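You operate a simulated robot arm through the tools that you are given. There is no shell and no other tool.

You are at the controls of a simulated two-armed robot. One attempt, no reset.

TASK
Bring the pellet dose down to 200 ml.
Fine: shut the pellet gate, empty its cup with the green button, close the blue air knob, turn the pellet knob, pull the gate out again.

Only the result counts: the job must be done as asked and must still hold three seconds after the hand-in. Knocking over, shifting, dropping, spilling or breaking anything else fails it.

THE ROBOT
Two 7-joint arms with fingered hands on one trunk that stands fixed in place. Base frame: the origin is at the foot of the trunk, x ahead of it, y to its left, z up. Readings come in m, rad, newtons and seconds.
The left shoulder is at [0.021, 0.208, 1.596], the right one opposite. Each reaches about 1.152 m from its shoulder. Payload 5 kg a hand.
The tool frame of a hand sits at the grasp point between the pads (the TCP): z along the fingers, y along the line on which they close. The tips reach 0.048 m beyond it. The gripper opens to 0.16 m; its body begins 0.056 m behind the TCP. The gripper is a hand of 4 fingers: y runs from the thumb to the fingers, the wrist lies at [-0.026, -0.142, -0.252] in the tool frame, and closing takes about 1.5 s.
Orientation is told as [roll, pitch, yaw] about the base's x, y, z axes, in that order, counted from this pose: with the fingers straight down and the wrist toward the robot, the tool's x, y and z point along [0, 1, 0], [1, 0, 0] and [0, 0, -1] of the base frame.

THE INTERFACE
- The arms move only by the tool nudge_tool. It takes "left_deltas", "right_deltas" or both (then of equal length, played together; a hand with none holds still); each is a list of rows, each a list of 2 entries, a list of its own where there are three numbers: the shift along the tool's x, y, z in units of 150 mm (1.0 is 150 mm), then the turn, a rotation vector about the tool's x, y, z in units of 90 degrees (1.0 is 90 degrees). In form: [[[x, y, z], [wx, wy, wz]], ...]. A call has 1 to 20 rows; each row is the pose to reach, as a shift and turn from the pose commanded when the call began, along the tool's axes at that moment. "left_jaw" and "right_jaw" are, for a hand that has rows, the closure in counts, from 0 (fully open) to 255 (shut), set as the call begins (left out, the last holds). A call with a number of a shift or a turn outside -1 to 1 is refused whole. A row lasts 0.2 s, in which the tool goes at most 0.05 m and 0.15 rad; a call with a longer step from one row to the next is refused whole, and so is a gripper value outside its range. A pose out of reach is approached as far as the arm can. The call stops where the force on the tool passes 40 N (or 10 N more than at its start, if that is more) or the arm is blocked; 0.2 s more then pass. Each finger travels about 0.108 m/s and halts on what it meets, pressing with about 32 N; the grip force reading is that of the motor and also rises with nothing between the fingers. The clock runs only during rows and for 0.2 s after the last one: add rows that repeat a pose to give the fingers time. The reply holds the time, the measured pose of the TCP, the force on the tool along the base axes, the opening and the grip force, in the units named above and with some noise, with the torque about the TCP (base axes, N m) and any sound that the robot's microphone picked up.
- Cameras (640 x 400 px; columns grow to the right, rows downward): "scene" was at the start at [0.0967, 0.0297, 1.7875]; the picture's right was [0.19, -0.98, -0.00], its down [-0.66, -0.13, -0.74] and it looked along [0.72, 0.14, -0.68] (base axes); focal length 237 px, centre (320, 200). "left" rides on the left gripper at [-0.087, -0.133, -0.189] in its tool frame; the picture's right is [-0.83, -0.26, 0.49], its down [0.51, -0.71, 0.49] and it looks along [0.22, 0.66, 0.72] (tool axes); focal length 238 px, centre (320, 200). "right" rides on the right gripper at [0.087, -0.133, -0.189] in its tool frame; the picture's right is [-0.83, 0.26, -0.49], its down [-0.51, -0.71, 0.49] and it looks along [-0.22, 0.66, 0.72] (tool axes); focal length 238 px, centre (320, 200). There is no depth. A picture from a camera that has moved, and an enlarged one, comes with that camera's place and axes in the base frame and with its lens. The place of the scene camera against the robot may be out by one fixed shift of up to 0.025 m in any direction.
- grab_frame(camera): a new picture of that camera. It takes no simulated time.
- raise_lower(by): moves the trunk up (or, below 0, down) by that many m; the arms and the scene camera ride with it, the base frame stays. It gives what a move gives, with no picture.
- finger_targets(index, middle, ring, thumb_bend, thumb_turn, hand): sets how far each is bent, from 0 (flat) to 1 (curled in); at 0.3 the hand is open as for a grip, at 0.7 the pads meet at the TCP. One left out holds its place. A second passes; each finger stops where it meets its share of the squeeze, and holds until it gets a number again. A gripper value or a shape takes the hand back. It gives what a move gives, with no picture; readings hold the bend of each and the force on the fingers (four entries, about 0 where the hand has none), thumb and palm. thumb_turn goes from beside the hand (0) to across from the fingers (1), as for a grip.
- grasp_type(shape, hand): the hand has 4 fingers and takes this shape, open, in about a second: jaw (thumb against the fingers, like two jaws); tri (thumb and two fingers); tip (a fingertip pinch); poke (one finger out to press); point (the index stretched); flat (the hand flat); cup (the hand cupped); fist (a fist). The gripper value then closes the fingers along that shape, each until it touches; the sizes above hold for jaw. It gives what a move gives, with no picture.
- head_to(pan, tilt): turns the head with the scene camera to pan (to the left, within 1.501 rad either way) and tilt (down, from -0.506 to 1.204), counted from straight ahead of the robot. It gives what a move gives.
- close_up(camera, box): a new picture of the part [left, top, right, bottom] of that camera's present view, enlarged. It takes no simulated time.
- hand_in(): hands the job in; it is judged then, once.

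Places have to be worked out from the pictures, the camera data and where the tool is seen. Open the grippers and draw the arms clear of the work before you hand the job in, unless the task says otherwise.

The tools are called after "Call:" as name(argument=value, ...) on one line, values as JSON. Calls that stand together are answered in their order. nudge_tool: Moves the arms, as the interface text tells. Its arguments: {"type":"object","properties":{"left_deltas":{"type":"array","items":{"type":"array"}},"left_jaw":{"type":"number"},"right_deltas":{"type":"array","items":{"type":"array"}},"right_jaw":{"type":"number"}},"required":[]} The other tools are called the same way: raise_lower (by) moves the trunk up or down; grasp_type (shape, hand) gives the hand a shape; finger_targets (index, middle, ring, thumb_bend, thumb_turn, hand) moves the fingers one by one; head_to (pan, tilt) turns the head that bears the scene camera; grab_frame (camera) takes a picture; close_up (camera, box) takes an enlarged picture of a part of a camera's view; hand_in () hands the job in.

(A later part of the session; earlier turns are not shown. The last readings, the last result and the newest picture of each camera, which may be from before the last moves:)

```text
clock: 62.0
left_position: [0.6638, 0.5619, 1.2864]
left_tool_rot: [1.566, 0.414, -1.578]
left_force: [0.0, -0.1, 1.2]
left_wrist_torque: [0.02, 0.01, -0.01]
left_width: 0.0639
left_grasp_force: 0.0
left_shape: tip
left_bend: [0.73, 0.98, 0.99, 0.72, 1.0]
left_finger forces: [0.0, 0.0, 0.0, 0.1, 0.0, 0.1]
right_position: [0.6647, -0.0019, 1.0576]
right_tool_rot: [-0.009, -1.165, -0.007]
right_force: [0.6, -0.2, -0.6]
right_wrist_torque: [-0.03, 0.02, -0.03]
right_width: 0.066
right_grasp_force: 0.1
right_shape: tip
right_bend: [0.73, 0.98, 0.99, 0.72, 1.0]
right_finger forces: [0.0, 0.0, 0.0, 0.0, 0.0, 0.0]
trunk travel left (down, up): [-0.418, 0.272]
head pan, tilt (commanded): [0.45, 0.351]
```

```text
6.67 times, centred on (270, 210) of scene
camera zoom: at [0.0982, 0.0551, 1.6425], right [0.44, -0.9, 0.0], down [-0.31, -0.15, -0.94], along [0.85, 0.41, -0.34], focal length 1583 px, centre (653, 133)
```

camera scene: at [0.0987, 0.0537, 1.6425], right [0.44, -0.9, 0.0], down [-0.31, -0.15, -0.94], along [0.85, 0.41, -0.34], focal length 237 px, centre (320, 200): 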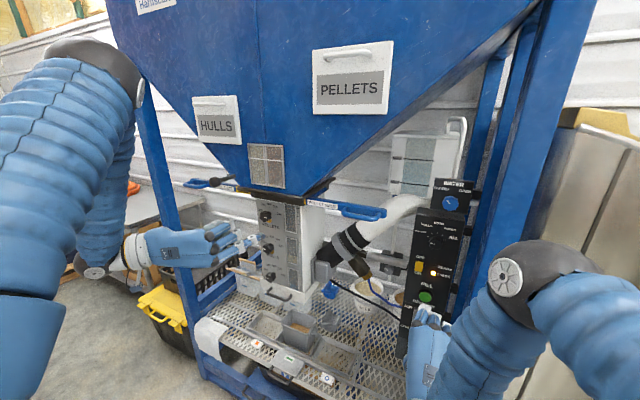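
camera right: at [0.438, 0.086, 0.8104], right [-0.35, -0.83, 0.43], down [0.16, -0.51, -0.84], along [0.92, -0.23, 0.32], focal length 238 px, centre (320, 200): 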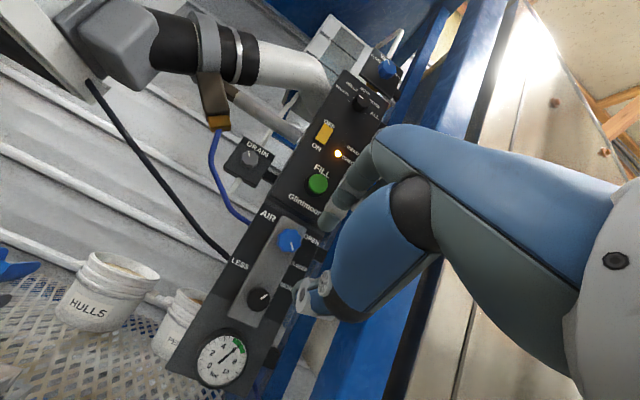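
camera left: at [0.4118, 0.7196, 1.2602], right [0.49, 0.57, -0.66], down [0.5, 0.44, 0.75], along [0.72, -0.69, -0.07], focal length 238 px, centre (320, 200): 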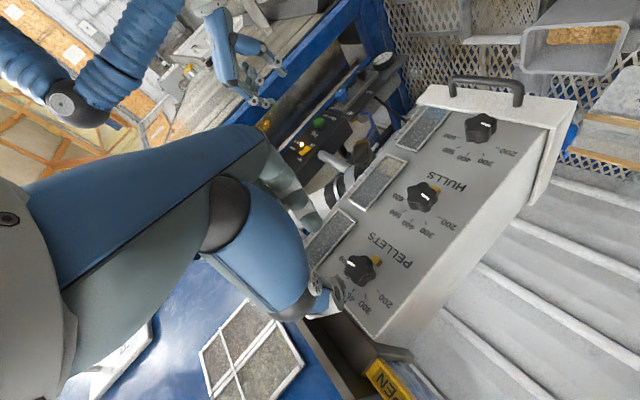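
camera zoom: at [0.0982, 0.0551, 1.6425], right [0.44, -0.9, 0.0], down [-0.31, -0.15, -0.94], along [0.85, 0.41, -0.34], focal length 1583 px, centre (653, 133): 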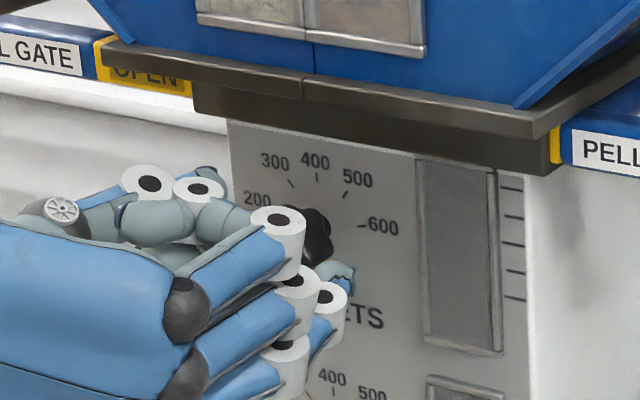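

The tips are just before the knob with good clearance to the frame. I advance 1.5 cm more.

Call:
nudge_tool(left_deltas=[[[0, 0, 0.04], [0, 0, 0]], [[0, 0, 0.08], [0, 0, 0]], [[0, 0, 0.11], [0, 0, 0]]])

Call:
close_up(camera="left", box=[240, 170, 400, 330])

```text
clock: 62.8
left_position: [0.6811, 0.561, 1.2866]
left_tool_rot: [1.564, 0.416, -1.58]
left_force: [0.6, -0.3, -0.1]
left_wrist_torque: [-0.01, 0.0, 0.01]
left_width: 0.0639
left_grasp_force: 0.0
left_shape: tip
left_bend: [0.73, 0.98, 0.99, 0.72, 1.0]
left_finger forces: [0.1, 0.0, 0.1, 0.0, 0.0, 0.0]
right_position: [0.6642, -0.0022, 1.0564]
right_tool_rot: [-0.007, -1.165, -0.006]
right_force: [0.1, 0.3, -0.2]
right_wrist_torque: [0.02, 0.03, -0.01]
right_width: 0.066
right_grasp_force: 0.0
right_shape: tip
right_bend: [0.73, 0.98, 0.99, 0.72, 1.0]
right_finger forces: [0.0, 0.0, 0.0, 0.0, 0.1, 0.1]
trunk travel left (down, up): [-0.418, 0.272]
head pan, tilt (commanded): [0.45, 0.351]
```

```text
2.50 times, centred on (320, 250) of left
camera zoom: at [0.4934, 0.7178, 1.2609], right [0.49, 0.57, -0.66], down [0.5, 0.44, 0.75], along [0.72, -0.69, -0.07], focal length 596 px, centre (320, 75)
```

zoom: 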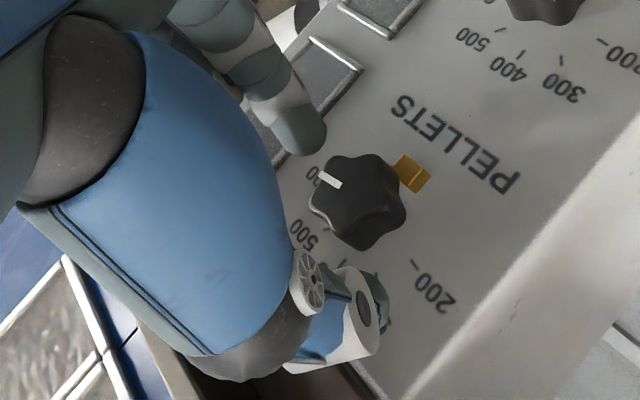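

Everything is mirrored nicely from the earlier grasp. I make a 4 mm sideways correction, 3 mm forward, and close the pinch.

Call:
nudge_tool(left_deltas=[[[-0.027, 0, 0.02], [0, 0, 0]], [[-0.027, 0, 0.02], [0, 0, 0]], [[-0.027, 0, 0.02], [0, 0, 0]], [[-0.027, 0, 0.02], [0, 0, 0]], [[-0.027, 0, 0.02], [0, 0, 0]], [[-0.027, 0, 0.02], [0, 0, 0]]], left_jaw=240)

Call:
close_up(camera="left", box=[240, 170, 400, 330])

Call:
close_up(camera="scene", box=[230, 180, 310, 240])

```text
clock: 64.2
left_position: [0.6836, 0.563, 1.2821]
left_tool_rot: [1.568, 0.418, -1.579]
left_force: [-2.1, -4.4, 8.7]
left_wrist_torque: [-0.15, -0.32, -0.14]
left_width: 0.0331
left_grasp_force: 32.1
left_shape: tip
left_bend: [0.72, 1.0, 1.0, 0.74, 1.0]
left_finger forces: [28.9, 0.0, 0.0, 0.1, 27.5, 0.0]
right_position: [0.6652, -0.0032, 1.0582]
right_tool_rot: [-0.006, -1.163, -0.007]
right_force: [0.2, -0.1, -0.3]
right_wrist_torque: [-0.04, 0.04, 0.03]
right_width: 0.0664
right_grasp_force: 0.1
right_shape: tip
right_bend: [0.73, 0.98, 0.99, 0.72, 1.0]
right_finger forces: [0.1, 0.0, 0.0, 0.0, 0.0, 0.2]
trunk travel left (down, up): [-0.418, 0.272]
head pan, tilt (commanded): [0.45, 0.351]
```

```text
2.50 times, centred on (320, 250) of left
camera zoom: at [0.4956, 0.7188, 1.2577], right [0.49, 0.57, -0.66], down [0.5, 0.44, 0.75], along [0.72, -0.69, -0.07], focal length 596 px, centre (320, 75)
```

zoom: 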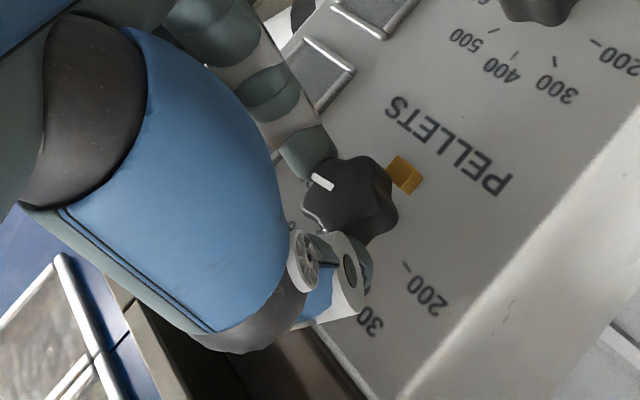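

```text
6.67 times, centred on (270, 210) of scene
camera zoom: at [0.0979, 0.0539, 1.6426], right [0.44, -0.9, 0.0], down [-0.31, -0.15, -0.94], along [0.85, 0.41, -0.34], focal length 1583 px, centre (653, 133)
```

zoom: 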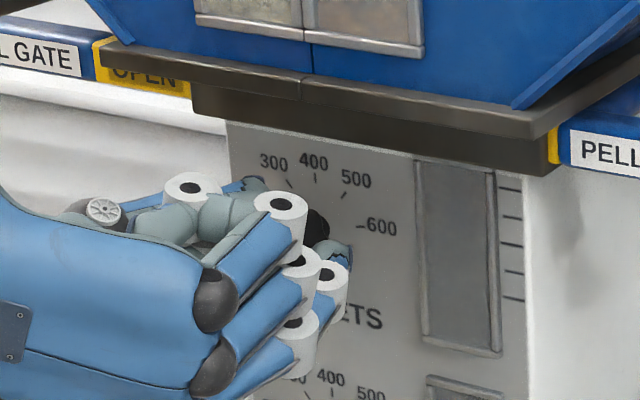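

The knob is gripped (29 N / 27 N). I turn counter-clockwise 24° and check that it follows.

Call:
nudge_tool(left_deltas=[[[0, -0.005, 0], [0, 0, -0.09]], [[-0.001, -0.009, 0], [0, 0, -0.18]], [[-0.003, -0.014, 0], [0, 0, -0.27]]])

Call:
close_up(camera="left", box=[240, 170, 400, 330])

```text
clock: 65.0
left_position: [0.6842, 0.5656, 1.2822]
left_tool_rot: [1.569, -0.012, -1.578]
left_force: [0.0, 0.5, 4.8]
left_wrist_torque: [0.03, -0.14, -0.1]
left_width: 0.033
left_grasp_force: 31.7
left_shape: tip
left_bend: [0.72, 1.0, 1.0, 0.74, 1.0]
left_finger forces: [28.5, 0.0, 0.1, 0.0, 29.8, 0.1]
right_position: [0.6651, -0.0012, 1.0574]
right_tool_rot: [-0.007, -1.163, -0.003]
right_force: [0.2, 0.5, 1.2]
right_wrist_torque: [-0.04, -0.02, -0.01]
right_width: 0.0658
right_grasp_force: 0.1
right_shape: tip
right_bend: [0.73, 0.98, 0.99, 0.72, 1.0]
right_finger forces: [0.0, 0.0, 0.0, 0.0, 0.1, 0.0]
trunk travel left (down, up): [-0.418, 0.272]
head pan, tilt (commanded): [0.45, 0.351]
```

```text
2.50 times, centred on (320, 250) of left
camera zoom: at [0.4953, 0.6978, 1.1948], right [0.48, 0.25, -0.84], down [0.5, 0.71, 0.5], along [0.72, -0.66, 0.22], focal length 596 px, centre (320, 75)
```

zoom: 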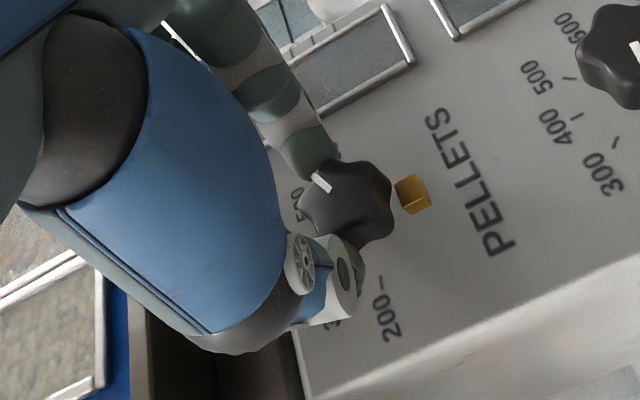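

The knob follows the hand. I continue counter-clockwise another 24°.

Call:
nudge_tool(left_deltas=[[[0, -0.005, 0], [0, 0, -0.09]], [[-0.001, -0.009, 0], [0, 0, -0.18]], [[-0.003, -0.014, 0], [0, 0, -0.27]]])

Call:
close_up(camera="left", box=[240, 170, 400, 330])

Call:
close_up(camera="scene", box=[210, 180, 330, 270])

```text
clock: 65.8
left_position: [0.6839, 0.5678, 1.282]
left_tool_rot: [1.567, -0.434, -1.574]
left_force: [0.7, 6.5, 4.9]
left_wrist_torque: [0.03, -0.23, 0.13]
left_width: 0.0329
left_grasp_force: 31.3
left_shape: tip
left_bend: [0.72, 1.0, 1.0, 0.74, 1.0]
left_finger forces: [27.3, 0.1, 0.0, 0.0, 32.6, 0.0]
right_position: [0.6632, -0.0006, 1.0564]
right_tool_rot: [-0.008, -1.164, -0.004]
right_force: [0.4, 0.5, -0.7]
right_wrist_torque: [-0.04, -0.03, 0.0]
right_width: 0.0659
right_grasp_force: 0.1
right_shape: tip
right_bend: [0.73, 0.98, 0.99, 0.72, 1.0]
right_finger forces: [0.0, 0.0, 0.0, 0.0, 0.0, 0.0]
trunk travel left (down, up): [-0.418, 0.272]
head pan, tilt (commanded): [0.45, 0.351]
```

```text
2.50 times, centred on (320, 250) of left
camera zoom: at [0.4947, 0.6523, 1.1475], right [0.48, -0.12, -0.87], down [0.5, 0.85, 0.16], along [0.72, -0.51, 0.47], focal length 596 px, centre (320, 75)
```

zoom: 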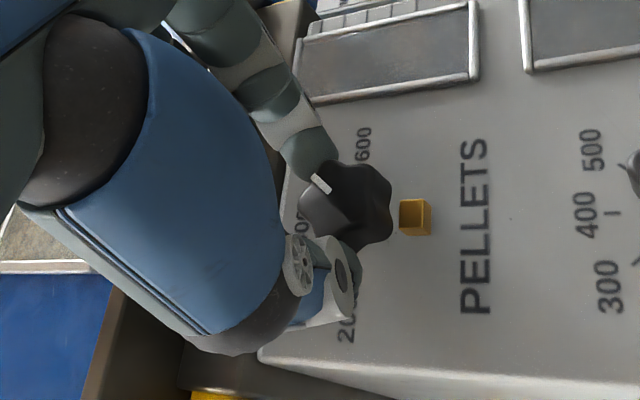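

```text
4.44 times, centred on (270, 225) of scene
camera zoom: at [0.0982, 0.0559, 1.6425], right [0.44, -0.9, 0.0], down [-0.31, -0.15, -0.94], along [0.85, 0.41, -0.34], focal length 1055 px, centre (542, 89)
```

zoom: 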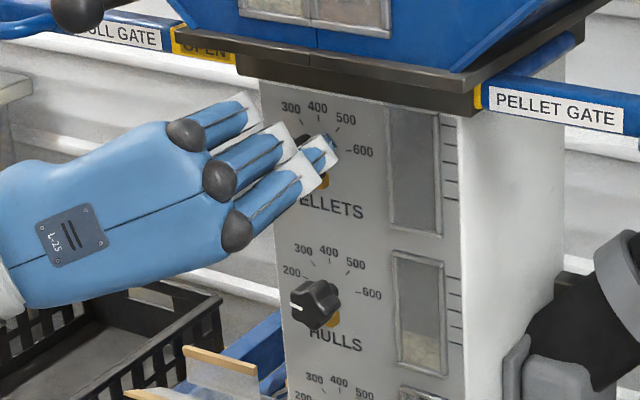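

48° done, still following. I turn about 22° more, then I'll regrasp before the thumb gets near the brass block.

Call:
nudge_tool(left_deltas=[[[0, -0.005, 0], [0, 0, -0.085]], [[-0.001, -0.009, 0], [0, 0, -0.17]], [[-0.003, -0.013, 0], [0, 0, -0.25]]])

Call:
close_up(camera="left", box=[240, 170, 400, 330])

Call:
close_up(camera="scene", box=[210, 170, 330, 260])

```text
clock: 66.6
left_position: [0.6834, 0.5713, 1.2799]
left_tool_rot: [1.566, -0.827, -1.573]
left_force: [1.1, 10.1, 5.8]
left_wrist_torque: [0.01, -0.2, 0.24]
left_width: 0.0322
left_grasp_force: 32.2
left_shape: tip
left_bend: [0.72, 1.0, 1.0, 0.74, 1.0]
left_finger forces: [27.1, 0.1, 0.0, 0.0, 33.0, 0.1]
right_position: [0.6643, -0.0018, 1.0576]
right_tool_rot: [-0.009, -1.164, -0.005]
right_force: [-0.2, -0.1, -0.6]
right_wrist_torque: [-0.01, 0.01, 0.02]
right_width: 0.0658
right_grasp_force: 0.0
right_shape: tip
right_bend: [0.73, 0.98, 0.99, 0.72, 1.0]
right_finger forces: [0.0, 0.1, 0.1, 0.0, 0.0, 0.0]
trunk travel left (down, up): [-0.418, 0.272]
head pan, tilt (commanded): [0.45, 0.351]
```

```text
2.50 times, centred on (320, 250) of left
camera zoom: at [0.4943, 0.5964, 1.1243], right [0.48, -0.44, -0.76], down [0.5, 0.85, -0.18], along [0.72, -0.29, 0.63], focal length 596 px, centre (320, 75)
```

zoom: 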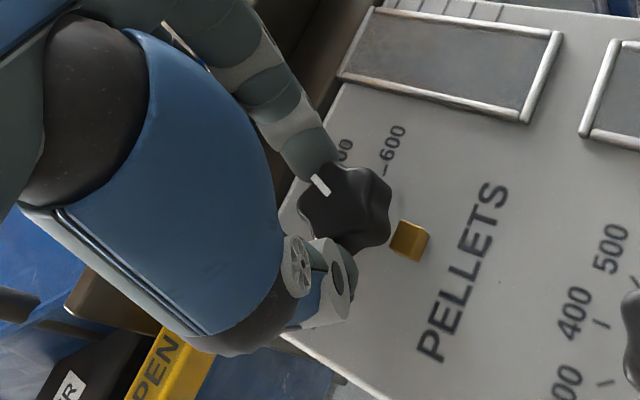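

```text
4.44 times, centred on (270, 215) of scene
camera zoom: at [0.0984, 0.0561, 1.6425], right [0.44, -0.9, 0.0], down [-0.31, -0.15, -0.94], along [0.85, 0.41, -0.34], focal length 1055 px, centre (542, 133)
```

zoom: 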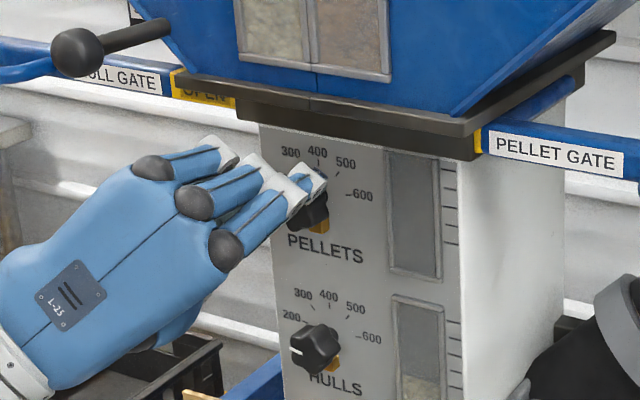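

About 71° done. I open, back off 5 cm, roll the hand back 87° for a second grasp.

Call:
nudge_tool(left_deltas=[[[0, 0, 0], [0, 0, 0]], [[0, 0, 0], [0, 0, 0]], [[0, 0, -0.02], [0, 0, 0]], [[0, 0, -0.15], [0, 0, 0]], [[0, 0, -0.35], [0, 0, 0]], [[0, 0, -0.35], [0, 0, 0]]], left_jaw=150)

Call:
grab_frame(camera="left")

Call:
close_up(camera="left", box=[280, 200, 440, 360])

```text
clock: 68.0
left_position: [0.6317, 0.5691, 1.2804]
left_tool_rot: [1.564, -0.823, -1.572]
left_force: [-0.1, -0.3, -0.3]
left_wrist_torque: [-0.01, -0.02, 0.01]
left_width: 0.0656
left_grasp_force: 0.0
left_shape: tip
left_bend: [0.73, 0.98, 0.99, 0.72, 1.0]
left_finger forces: [0.0, 0.0, 0.0, 0.0, 0.0, 0.1]
right_position: [0.6656, -0.0024, 1.0578]
right_tool_rot: [-0.006, -1.164, -0.005]
right_force: [1.0, -0.8, 0.2]
right_wrist_torque: [0.01, -0.02, 0.03]
right_width: 0.066
right_grasp_force: 0.0
right_shape: tip
right_bend: [0.73, 0.98, 0.99, 0.72, 1.0]
right_finger forces: [0.0, 0.1, 0.0, 0.1, 0.0, 0.0]
trunk travel left (down, up): [-0.418, 0.272]
head pan, tilt (commanded): [0.45, 0.351]
```

```text
taken
camera left: at [0.4429, 0.5957, 1.1252], right [0.48, -0.44, -0.76], down [0.5, 0.85, -0.18], along [0.72, -0.29, 0.63], focal length 238 px, centre (320, 200)
```

left: 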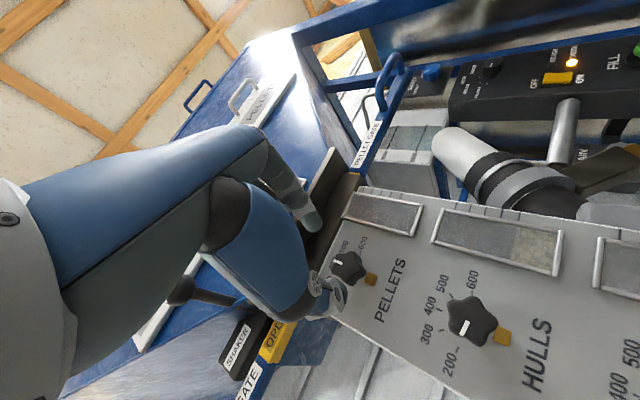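

```text
2.50 times, centred on (360, 280) of left
camera zoom: at [0.4429, 0.5957, 1.1252], right [0.48, -0.44, -0.76], down [0.5, 0.85, -0.18], along [0.72, -0.29, 0.63], focal length 596 px, centre (220, 0)
```

zoom: 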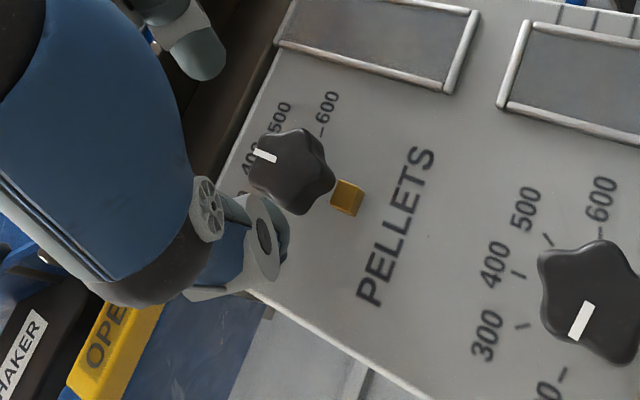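

The pointer is now between 500 and 400, as expected. I roll back 87° here, keeping the knob axis in the pinch.

Call:
nudge_tool(left_deltas=[[[0, 0.003, 0], [0, 0, 0.088]], [[-0.003, 0.006, 0], [0, 0, 0.176]], [[-0.006, 0.009, 0], [0, 0, 0.264]], [[-0.009, 0.012, 0], [0, 0, 0.352]], [[-0.012, 0.015, 0], [0, 0, 0.44]], [[-0.015, 0.018, 0], [0, 0, 0.528]], [[-0.018, 0.021, 0], [0, 0, 0.616]], [[-0.021, 0.024, 0], [0, 0, 0.704]], [[-0.024, 0.027, 0], [0, 0, 0.792]], [[-0.028, 0.03, 0], [0, 0, 0.88]], [[-0.032, 0.033, 0], [0, 0, 0.967]], [[-0.032, 0.033, 0], [0, 0, 0.967]]])

Call:
grab_frame(camera="left")

Call:
close_up(camera="left", box=[280, 190, 440, 350])

Call:
close_up(camera="scene", box=[180, 150, 320, 260])

```text
clock: 70.6
left_position: [0.6317, 0.5632, 1.2803]
left_tool_rot: [1.566, 0.696, -1.583]
left_force: [0.1, 0.1, 0.1]
left_wrist_torque: [-0.01, -0.01, -0.02]
left_width: 0.0658
left_grasp_force: 0.0
left_shape: tip
left_bend: [0.73, 0.98, 0.99, 0.72, 1.0]
left_finger forces: [0.1, 0.1, 0.0, 0.1, 0.0, 0.0]
right_position: [0.664, -0.0012, 1.0566]
right_tool_rot: [-0.006, -1.166, -0.005]
right_force: [-0.4, 1.2, 0.0]
right_wrist_torque: [-0.01, 0.02, -0.05]
right_width: 0.0659
right_grasp_force: 0.1
right_shape: tip
right_bend: [0.73, 0.98, 0.99, 0.72, 1.0]
right_finger forces: [0.0, 0.0, 0.0, 0.0, 0.0, 0.0]
trunk travel left (down, up): [-0.418, 0.272]
head pan, tilt (commanded): [0.45, 0.351]
```

```text
taken
camera left: at [0.4437, 0.7207, 1.2998], right [0.49, 0.73, -0.48], down [0.5, 0.22, 0.84], along [0.72, -0.65, -0.26], focal length 238 px, centre (320, 200)
```

left: 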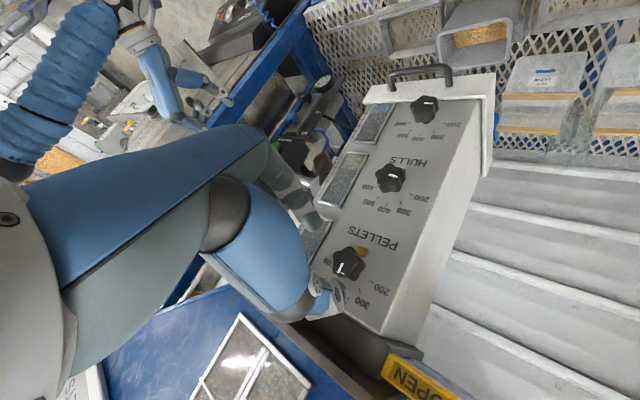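

```text
2.50 times, centred on (360, 270) of left
camera zoom: at [0.4437, 0.7207, 1.2998], right [0.49, 0.73, -0.48], down [0.5, 0.22, 0.84], along [0.72, -0.65, -0.26], focal length 596 px, centre (220, 25)
```

zoom: 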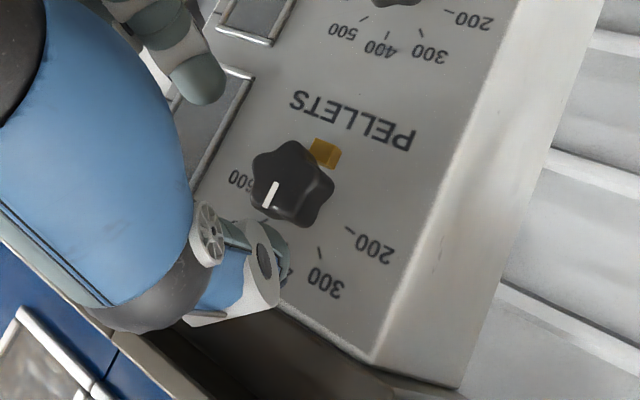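

```text
3.64 times, centred on (250, 205) of scene
camera zoom: at [0.0988, 0.0559, 1.6424], right [0.44, -0.9, 0.0], down [-0.31, -0.15, -0.94], along [0.85, 0.41, -0.34], focal length 863 px, centre (574, 182)
```

zoom: 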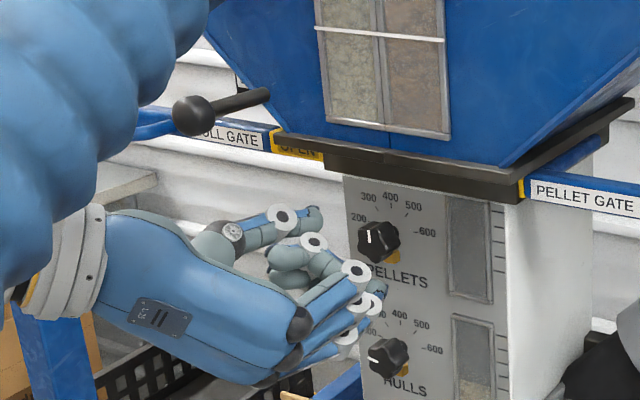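

Alignment is good again. I advance 5.2 cm and then close on the knob.

Call:
nudge_tool(left_deltas=[[[0, 0, 0.12], [0, 0, 0]], [[0, 0, 0.22], [0, 0, 0]], [[0, 0, 0.29], [0, 0, 0]], [[0, 0, 0.345], [0, 0, 0]], [[0, 0, 0.345], [0, 0, 0]]], left_jaw=155)

Call:
close_up(camera="left", box=[240, 170, 400, 330])

```text
clock: 71.8
left_position: [0.6844, 0.562, 1.2798]
left_tool_rot: [1.566, 0.695, -1.581]
left_force: [0.1, -0.1, 0.8]
left_wrist_torque: [-0.01, -0.01, 0.01]
left_width: 0.0638
left_grasp_force: 0.1
left_shape: tip
left_bend: [0.73, 0.98, 0.99, 0.72, 1.0]
left_finger forces: [0.0, 0.1, 0.0, 0.0, 0.0, 0.0]
right_position: [0.6646, -0.0017, 1.0561]
right_tool_rot: [-0.005, -1.165, -0.007]
right_force: [0.8, -0.1, 0.2]
right_wrist_torque: [-0.02, -0.02, -0.03]
right_width: 0.0658
right_grasp_force: 0.0
right_shape: tip
right_bend: [0.73, 0.98, 0.99, 0.72, 1.0]
right_finger forces: [0.0, 0.1, 0.0, 0.0, 0.0, 0.0]
trunk travel left (down, up): [-0.418, 0.272]
head pan, tilt (commanded): [0.45, 0.351]
```

```text
2.50 times, centred on (320, 250) of left
camera zoom: at [0.496, 0.7194, 1.2987], right [0.49, 0.73, -0.48], down [0.5, 0.22, 0.84], along [0.72, -0.65, -0.26], focal length 596 px, centre (320, 75)
```

zoom: 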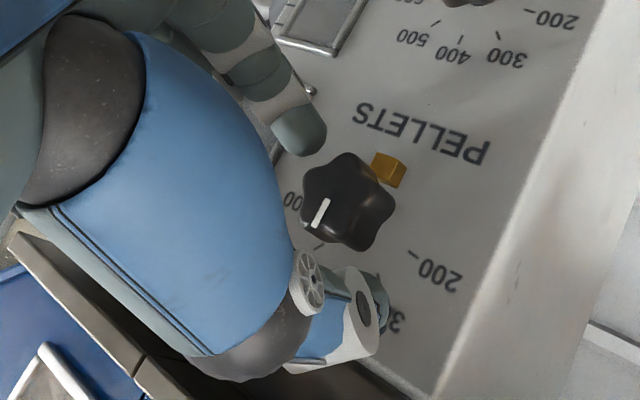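

In place with no contact. I close on the knob.

Call:
nudge_tool(left_deltas=[[[0, 0, 0], [0, 0, 0]], [[0, 0, 0], [0, 0, 0]], [[0, 0, 0], [0, 0, 0]], [[0, 0, 0], [0, 0, 0]], [[0, 0, 0], [0, 0, 0]], [[0, 0, 0], [0, 0, 0]]], left_jaw=240)

Call:
close_up(camera="left", box=[240, 170, 400, 330])

```text
clock: 73.2
left_position: [0.6846, 0.5617, 1.2805]
left_tool_rot: [1.564, 0.696, -1.581]
left_force: [2.9, -1.3, -0.2]
left_wrist_torque: [-0.01, 0.08, -0.09]
left_width: 0.0329
left_grasp_force: 32.5
left_shape: tip
left_bend: [0.72, 1.0, 1.0, 0.74, 1.0]
left_finger forces: [28.7, 0.0, 0.0, 0.0, 28.3, 0.0]
right_position: [0.6655, -0.0029, 1.056]
right_tool_rot: [-0.006, -1.166, -0.006]
right_force: [0.3, -0.4, 0.2]
right_wrist_torque: [0.04, -0.02, -0.01]
right_width: 0.0657
right_grasp_force: 0.0
right_shape: tip
right_bend: [0.73, 0.98, 0.99, 0.72, 1.0]
right_finger forces: [0.0, 0.0, 0.0, 0.1, 0.0, 0.1]
trunk travel left (down, up): [-0.418, 0.272]
head pan, tilt (commanded): [0.45, 0.351]
```

```text
2.50 times, centred on (320, 250) of left
camera zoom: at [0.4967, 0.7193, 1.2985], right [0.49, 0.73, -0.48], down [0.5, 0.22, 0.84], along [0.72, -0.65, -0.26], focal length 596 px, centre (320, 75)
```

zoom: 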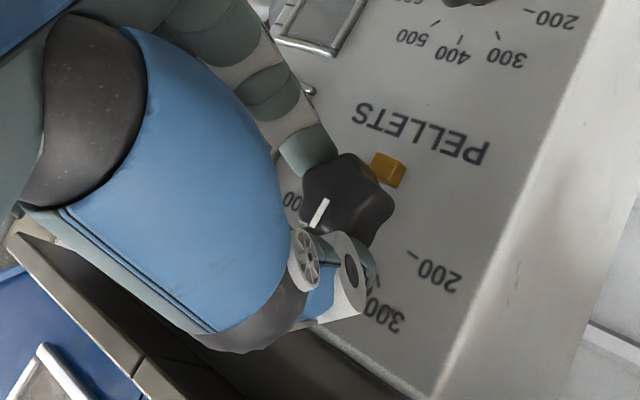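

Firm, balanced grip. I turn counter-clockwise 48°.

Call:
nudge_tool(left_deltas=[[[0, -0.005, 0], [0, 0, -0.09]], [[-0.001, -0.009, 0], [0, 0, -0.18]], [[-0.003, -0.014, 0], [0, 0, -0.27]], [[-0.005, -0.018, 0], [0, 0, -0.36]], [[-0.008, -0.022, 0], [0, 0, -0.45]], [[-0.011, -0.025, 0], [0, 0, -0.54]]])

Call:
close_up(camera="left", box=[240, 170, 400, 330])

Call:
close_up(camera="scene", box=[210, 170, 330, 260])

```text
clock: 74.6
left_position: [0.6838, 0.5664, 1.2825]
left_tool_rot: [1.567, -0.156, -1.574]
left_force: [8.8, 6.2, -1.8]
left_wrist_torque: [0.04, 0.03, 0.16]
left_width: 0.0318
left_grasp_force: 31.9
left_shape: tip
left_bend: [0.72, 1.0, 1.0, 0.74, 1.0]
left_finger forces: [26.5, 0.0, 0.1, 0.0, 33.5, 0.1]
right_position: [0.6654, -0.0012, 1.0564]
right_tool_rot: [-0.008, -1.164, -0.004]
right_force: [0.5, 0.4, 1.0]
right_wrist_torque: [0.0, 0.02, 0.02]
right_width: 0.0655
right_grasp_force: 0.1
right_shape: tip
right_bend: [0.73, 0.98, 0.99, 0.72, 1.0]
right_finger forces: [0.0, 0.0, 0.0, 0.1, 0.0, 0.1]
trunk travel left (down, up): [-0.418, 0.272]
head pan, tilt (commanded): [0.45, 0.351]
```

```text
2.50 times, centred on (320, 250) of left
camera zoom: at [0.4954, 0.6844, 1.1751], right [0.48, 0.12, -0.87], down [0.5, 0.78, 0.39], along [0.72, -0.62, 0.31], focal length 596 px, centre (320, 75)
```

zoom: 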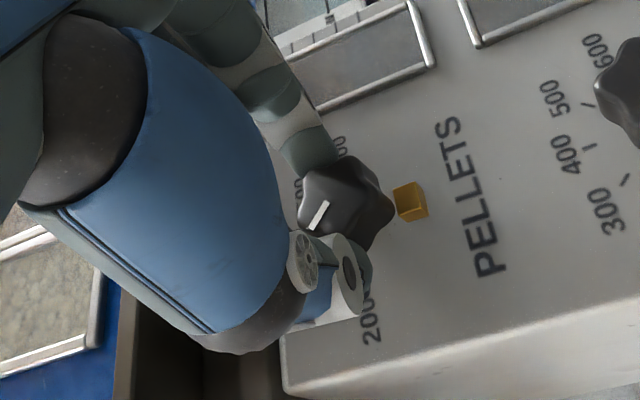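

```text
4.44 times, centred on (270, 215) of scene
camera zoom: at [0.0999, 0.0561, 1.6424], right [0.44, -0.9, 0.0], down [-0.31, -0.15, -0.94], along [0.85, 0.41, -0.34], focal length 1055 px, centre (542, 133)
```

zoom: 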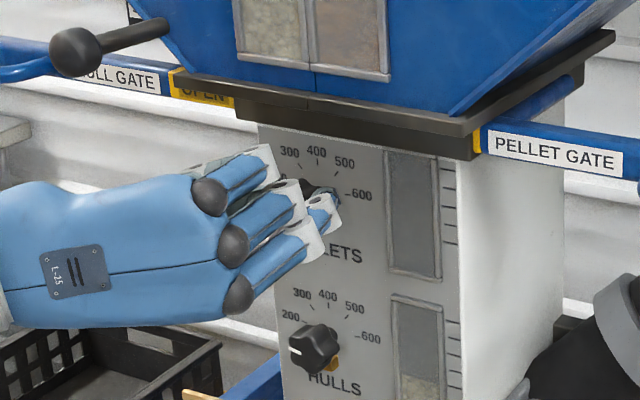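

Still following (≈120° so far). I turn 34° further.

Call:
nudge_tool(left_deltas=[[[0, -0.005, 0], [0, 0, -0.09]], [[-0.001, -0.009, 0], [0, 0, -0.18]], [[-0.003, -0.014, 0], [0, 0, -0.27]], [[-0.005, -0.018, 0], [0, 0, -0.36]], [[-0.005, -0.019, 0], [0, 0, -0.38]]])

Call:
close_up(camera="left", box=[240, 170, 400, 330])

Call:
close_up(camera="scene", box=[210, 170, 330, 260])

```text
clock: 75.8
left_position: [0.6844, 0.5696, 1.2789]
left_tool_rot: [1.563, -0.753, -1.574]
left_force: [8.0, 7.8, -3.3]
left_wrist_torque: [0.05, 0.1, 0.27]
left_width: 0.0316
left_grasp_force: 31.7
left_shape: tip
left_bend: [0.72, 1.0, 1.0, 0.74, 1.0]
left_finger forces: [25.9, 0.0, 0.1, 0.0, 34.4, 0.0]
right_position: [0.6663, -0.0018, 1.0573]
right_tool_rot: [-0.009, -1.162, -0.003]
right_force: [-0.5, -0.2, 0.6]
right_wrist_torque: [0.02, 0.0, 0.01]
right_width: 0.0659
right_grasp_force: 0.0
right_shape: tip
right_bend: [0.73, 0.98, 0.99, 0.72, 1.0]
right_finger forces: [0.0, 0.1, 0.1, 0.1, 0.0, 0.1]
trunk travel left (down, up): [-0.418, 0.272]
head pan, tilt (commanded): [0.45, 0.351]
```

```text
2.50 times, centred on (320, 250) of left
camera zoom: at [0.4945, 0.6072, 1.1263], right [0.48, -0.38, -0.79], down [0.5, 0.86, -0.12], along [0.72, -0.33, 0.6], focal length 596 px, centre (320, 75)
```

zoom: 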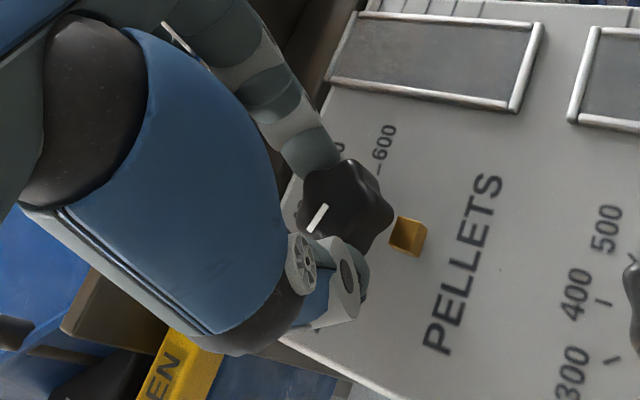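

```text
4.44 times, centred on (270, 215) of scene
camera zoom: at [0.1002, 0.0561, 1.6423], right [0.44, -0.9, 0.0], down [-0.31, -0.15, -0.94], along [0.84, 0.41, -0.35], focal length 1055 px, centre (542, 133)
```

zoom: 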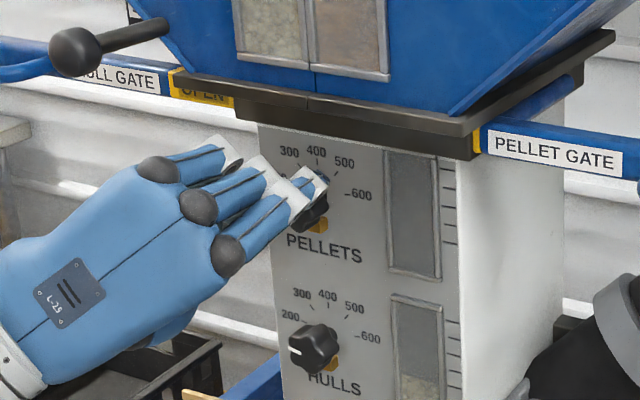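

About 154° done; 26° remain. I release, back off and look at the pointer.

Call:
nudge_tool(left_deltas=[[[0, 0, 0], [0, 0, 0]], [[0, 0, 0], [0, 0, 0]], [[0, 0, -0.02], [0, 0, 0]], [[0, 0, -0.15], [0, 0, 0]], [[0, 0, -0.35], [0, 0, 0]], [[0, 0, -0.35], [0, 0, 0]]], left_jaw=150)

Call:
close_up(camera="left", box=[280, 200, 440, 360])

Call:
close_up(camera="scene", box=[230, 180, 310, 240])

```text
clock: 77.2
left_position: [0.6299, 0.5672, 1.2793]
left_tool_rot: [1.562, -0.751, -1.572]
left_force: [1.5, -0.7, 0.0]
left_wrist_torque: [0.0, 0.01, -0.03]
left_width: 0.0657
left_grasp_force: 0.0
left_shape: tip
left_bend: [0.73, 0.98, 0.99, 0.72, 1.0]
left_finger forces: [0.1, 0.0, 0.0, 0.0, 0.0, 0.0]
right_position: [0.6659, -0.0017, 1.056]
right_tool_rot: [-0.005, -1.164, -0.005]
right_force: [0.8, 0.3, 0.4]
right_wrist_torque: [0.02, -0.02, 0.06]
right_width: 0.0663
right_grasp_force: 0.1
right_shape: tip
right_bend: [0.73, 0.98, 0.99, 0.72, 1.0]
right_finger forces: [0.0, 0.1, 0.0, 0.0, 0.0, 0.1]
trunk travel left (down, up): [-0.418, 0.272]
head pan, tilt (commanded): [0.45, 0.351]
```

```text
2.50 times, centred on (360, 280) of left
camera zoom: at [0.441, 0.6061, 1.1277], right [0.48, -0.38, -0.79], down [0.5, 0.86, -0.12], along [0.72, -0.34, 0.6], focal length 596 px, centre (220, 0)
```

zoom: 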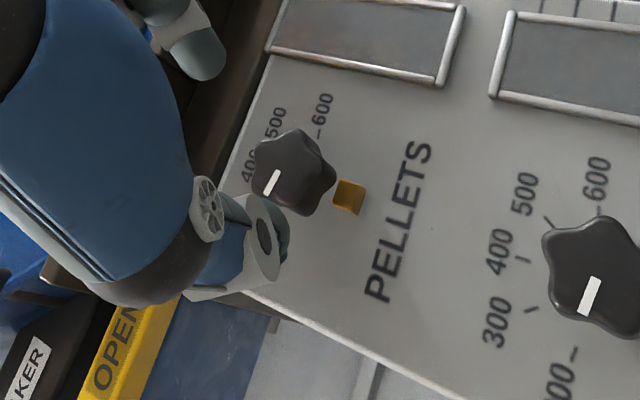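

```text
6.67 times, centred on (270, 210) of scene
camera zoom: at [0.1003, 0.0543, 1.6424], right [0.43, -0.9, 0.0], down [-0.31, -0.15, -0.94], along [0.85, 0.41, -0.34], focal length 1583 px, centre (653, 133)
```

zoom: 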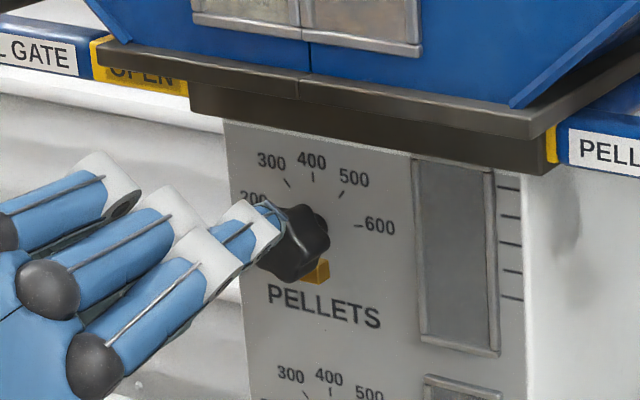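

By my measurements the ticks are 40° apart (600 at ~10°, 200 at ~170°), so the pointer may already be near 200. I back the hand away to read the dial clearly.

Call:
nudge_tool(left_deltas=[[[0.1, -0.1, -0.2], [0, 0, 0]], [[0.2, -0.3, -0.4], [0, 0, 0]], [[0.3, -0.5, -0.6], [0, 0, 0]], [[0.4, -0.7, -0.7], [0, 0, 0]], [[0.4, -0.8, -0.8], [0, 0, 0]]])

Call:
close_up(camera="scene", box=[250, 190, 310, 240])

Call:
grab_frame(camera="left")

```text
clock: 78.4
left_position: [0.5114, 0.6993, 1.2431]
left_tool_rot: [1.565, -0.75, -1.573]
left_force: [-0.2, 0.2, 1.2]
left_wrist_torque: [0.03, 0.01, 0.02]
left_width: 0.0656
left_grasp_force: 0.0
left_shape: tip
left_bend: [0.73, 0.98, 0.99, 0.72, 1.0]
left_finger forces: [0.0, 0.0, 0.0, 0.0, 0.0, 0.0]
right_position: [0.6657, -0.002, 1.0567]
right_tool_rot: [-0.008, -1.164, -0.005]
right_force: [-0.4, 0.7, 0.9]
right_wrist_torque: [0.01, 0.02, 0.04]
right_width: 0.066
right_grasp_force: 0.0
right_shape: tip
right_bend: [0.73, 0.98, 0.99, 0.72, 1.0]
right_finger forces: [0.0, 0.0, 0.1, 0.0, 0.1, 0.0]
trunk travel left (down, up): [-0.418, 0.272]
head pan, tilt (commanded): [0.45, 0.351]
```

```text
8.00 times, centred on (280, 215) of scene
camera zoom: at [0.0977, 0.0553, 1.6425], right [0.44, -0.9, 0.0], down [-0.31, -0.15, -0.94], along [0.85, 0.41, -0.34], focal length 1899 px, centre (640, 80)
```

zoom: 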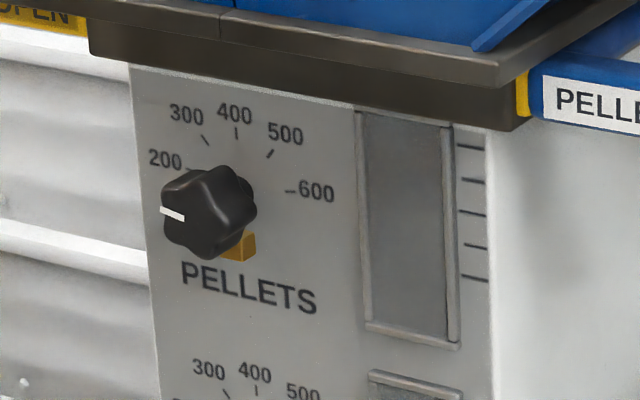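

```text
taken
camera left: at [0.3221, 0.7377, 1.0904], right [0.48, -0.38, -0.79], down [0.5, 0.86, -0.12], along [0.72, -0.34, 0.6], focal length 238 px, centre (320, 200)
```

left: 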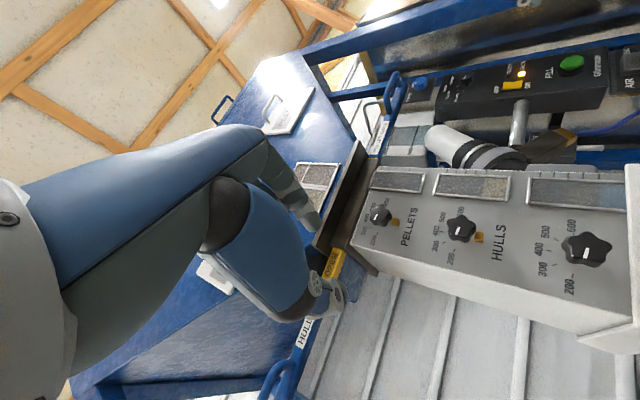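

The pointer reads roughly 164–167° (≈205–215 ml). I take sharper zooms of the pellet and hull dials for comparison.

Call:
close_up(camera="left", box=[355, 185, 415, 255])

Call:
close_up(camera="left", box=[430, 195, 490, 265])

Call:
close_up(camera="scene", box=[252, 200, 288, 230])

Call:
close_up(camera="scene", box=[252, 230, 288, 260])

```text
5.71 times, centred on (385, 220) of left
camera zoom: at [0.3221, 0.7377, 1.0904], right [0.48, -0.38, -0.79], down [0.5, 0.86, -0.12], along [0.72, -0.34, 0.6], focal length 1362 px, centre (-51, 86)
```

zoom: 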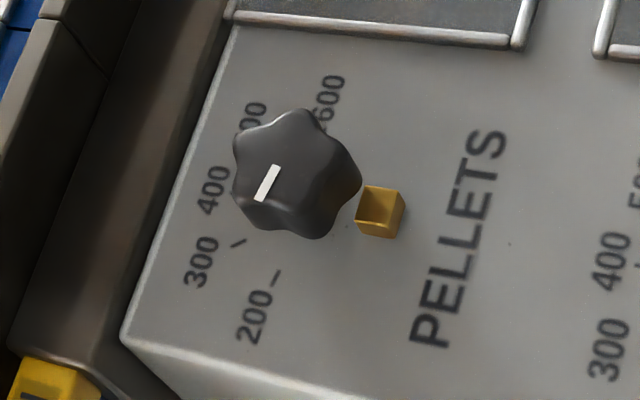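

```text
5.71 times, centred on (460, 230) of left
camera zoom: at [0.3221, 0.7377, 1.0904], right [0.48, -0.38, -0.79], down [0.5, 0.86, -0.12], along [0.72, -0.34, 0.6], focal length 1362 px, centre (-480, 29)
```

zoom: 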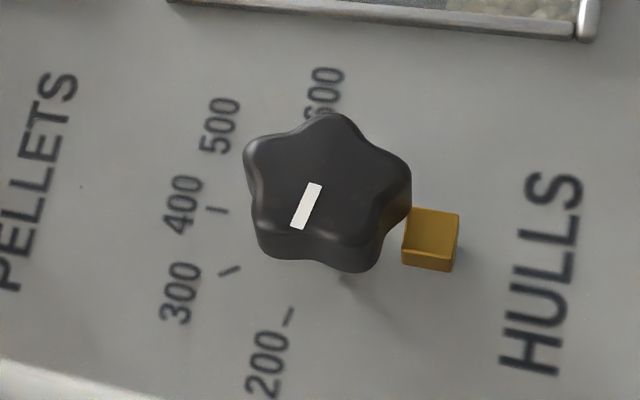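

```text
13.33 times, centred on (270, 215) of scene
camera zoom: at [0.0977, 0.0553, 1.6425], right [0.44, -0.9, 0.0], down [-0.31, -0.15, -0.94], along [0.85, 0.41, -0.34], focal length 3166 px, centre (987, 0)
```

zoom: 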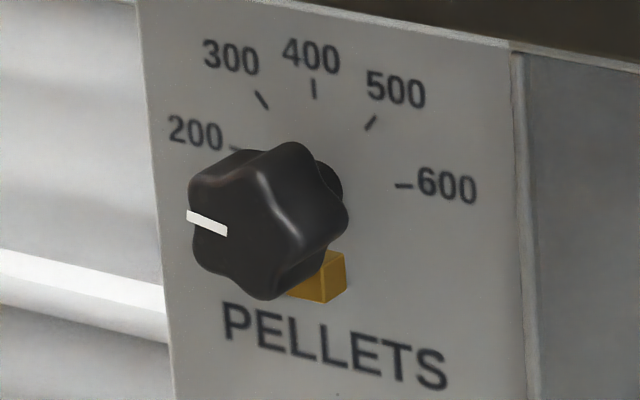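

```text
13.33 times, centred on (270, 245) of scene
camera zoom: at [0.0977, 0.0553, 1.6425], right [0.44, -0.9, 0.0], down [-0.31, -0.15, -0.94], along [0.85, 0.41, -0.34], focal length 3166 px, centre (987, -400)
```

zoom: 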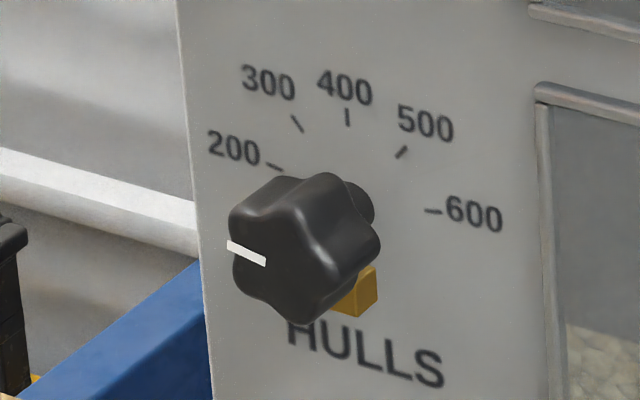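

By the scene view the pellet pointer is at ≈169.6°, the hull pointer ≈169.3°, the 200 tick ≈169.7°: the pellet knob looks to be on 200. I take even larger zooms of the two marks to confirm.

Call:
close_up(camera="scene", box=[258, 206, 274, 216])

Call:
close_up(camera="scene", box=[261, 239, 277, 249])

Call:
close_up(camera="left", box=[368, 205, 392, 245])

Call:
close_up(camera="left", box=[446, 215, 470, 255])

```text
16.00 times, centred on (266, 211) of scene
camera zoom: at [0.0977, 0.0553, 1.6425], right [0.44, -0.9, 0.0], down [-0.31, -0.15, -0.94], along [0.85, 0.41, -0.34], focal length 3799 px, centre (1184, 24)
```

zoom: 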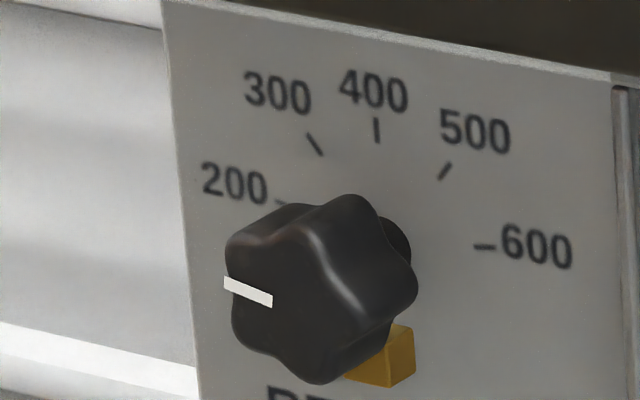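

```text
16.00 times, centred on (269, 244) of scene
camera zoom: at [0.0977, 0.0553, 1.6425], right [0.44, -0.9, 0.0], down [-0.31, -0.15, -0.94], along [0.85, 0.41, -0.34], focal length 3799 px, centre (1136, -504)
```

zoom: 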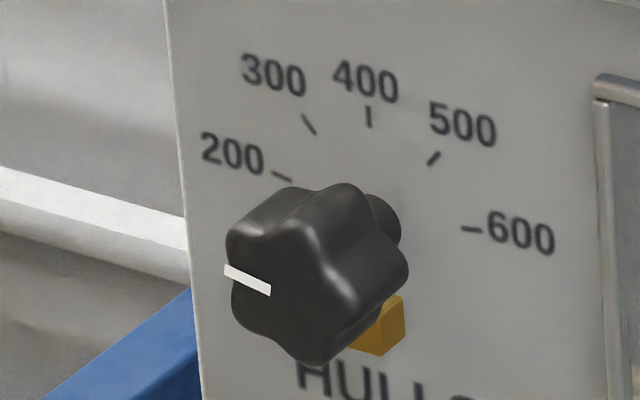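

```text
10.00 times, centred on (380, 225) of left
camera zoom: at [0.3221, 0.7377, 1.0904], right [0.48, -0.38, -0.79], down [0.5, 0.86, -0.12], along [0.72, -0.34, 0.6], focal length 2384 px, centre (-280, -50)
```

zoom: 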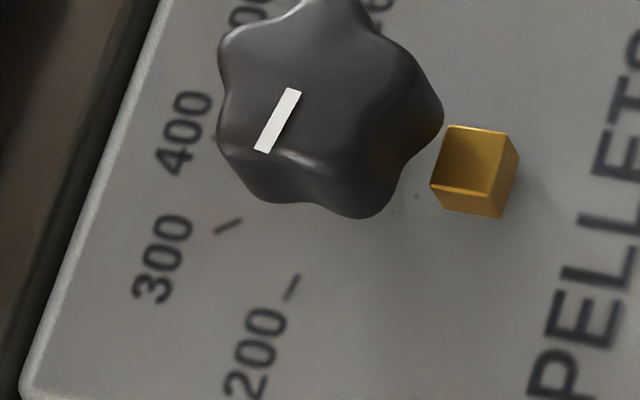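

```text
10.00 times, centred on (458, 235) of left
camera zoom: at [0.3221, 0.7377, 1.0904], right [0.48, -0.38, -0.79], down [0.5, 0.86, -0.12], along [0.72, -0.34, 0.6], focal length 2384 px, centre (-1060, -150)
```

zoom: 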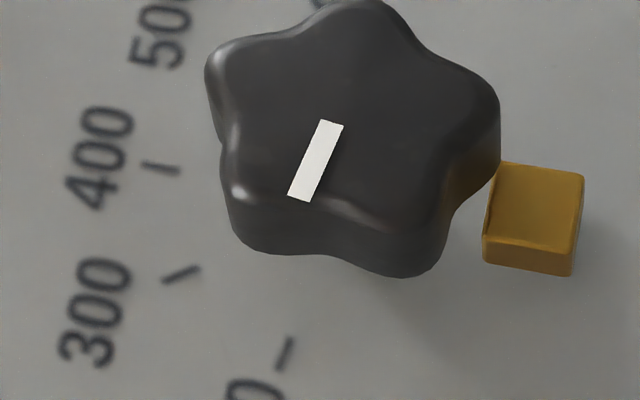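

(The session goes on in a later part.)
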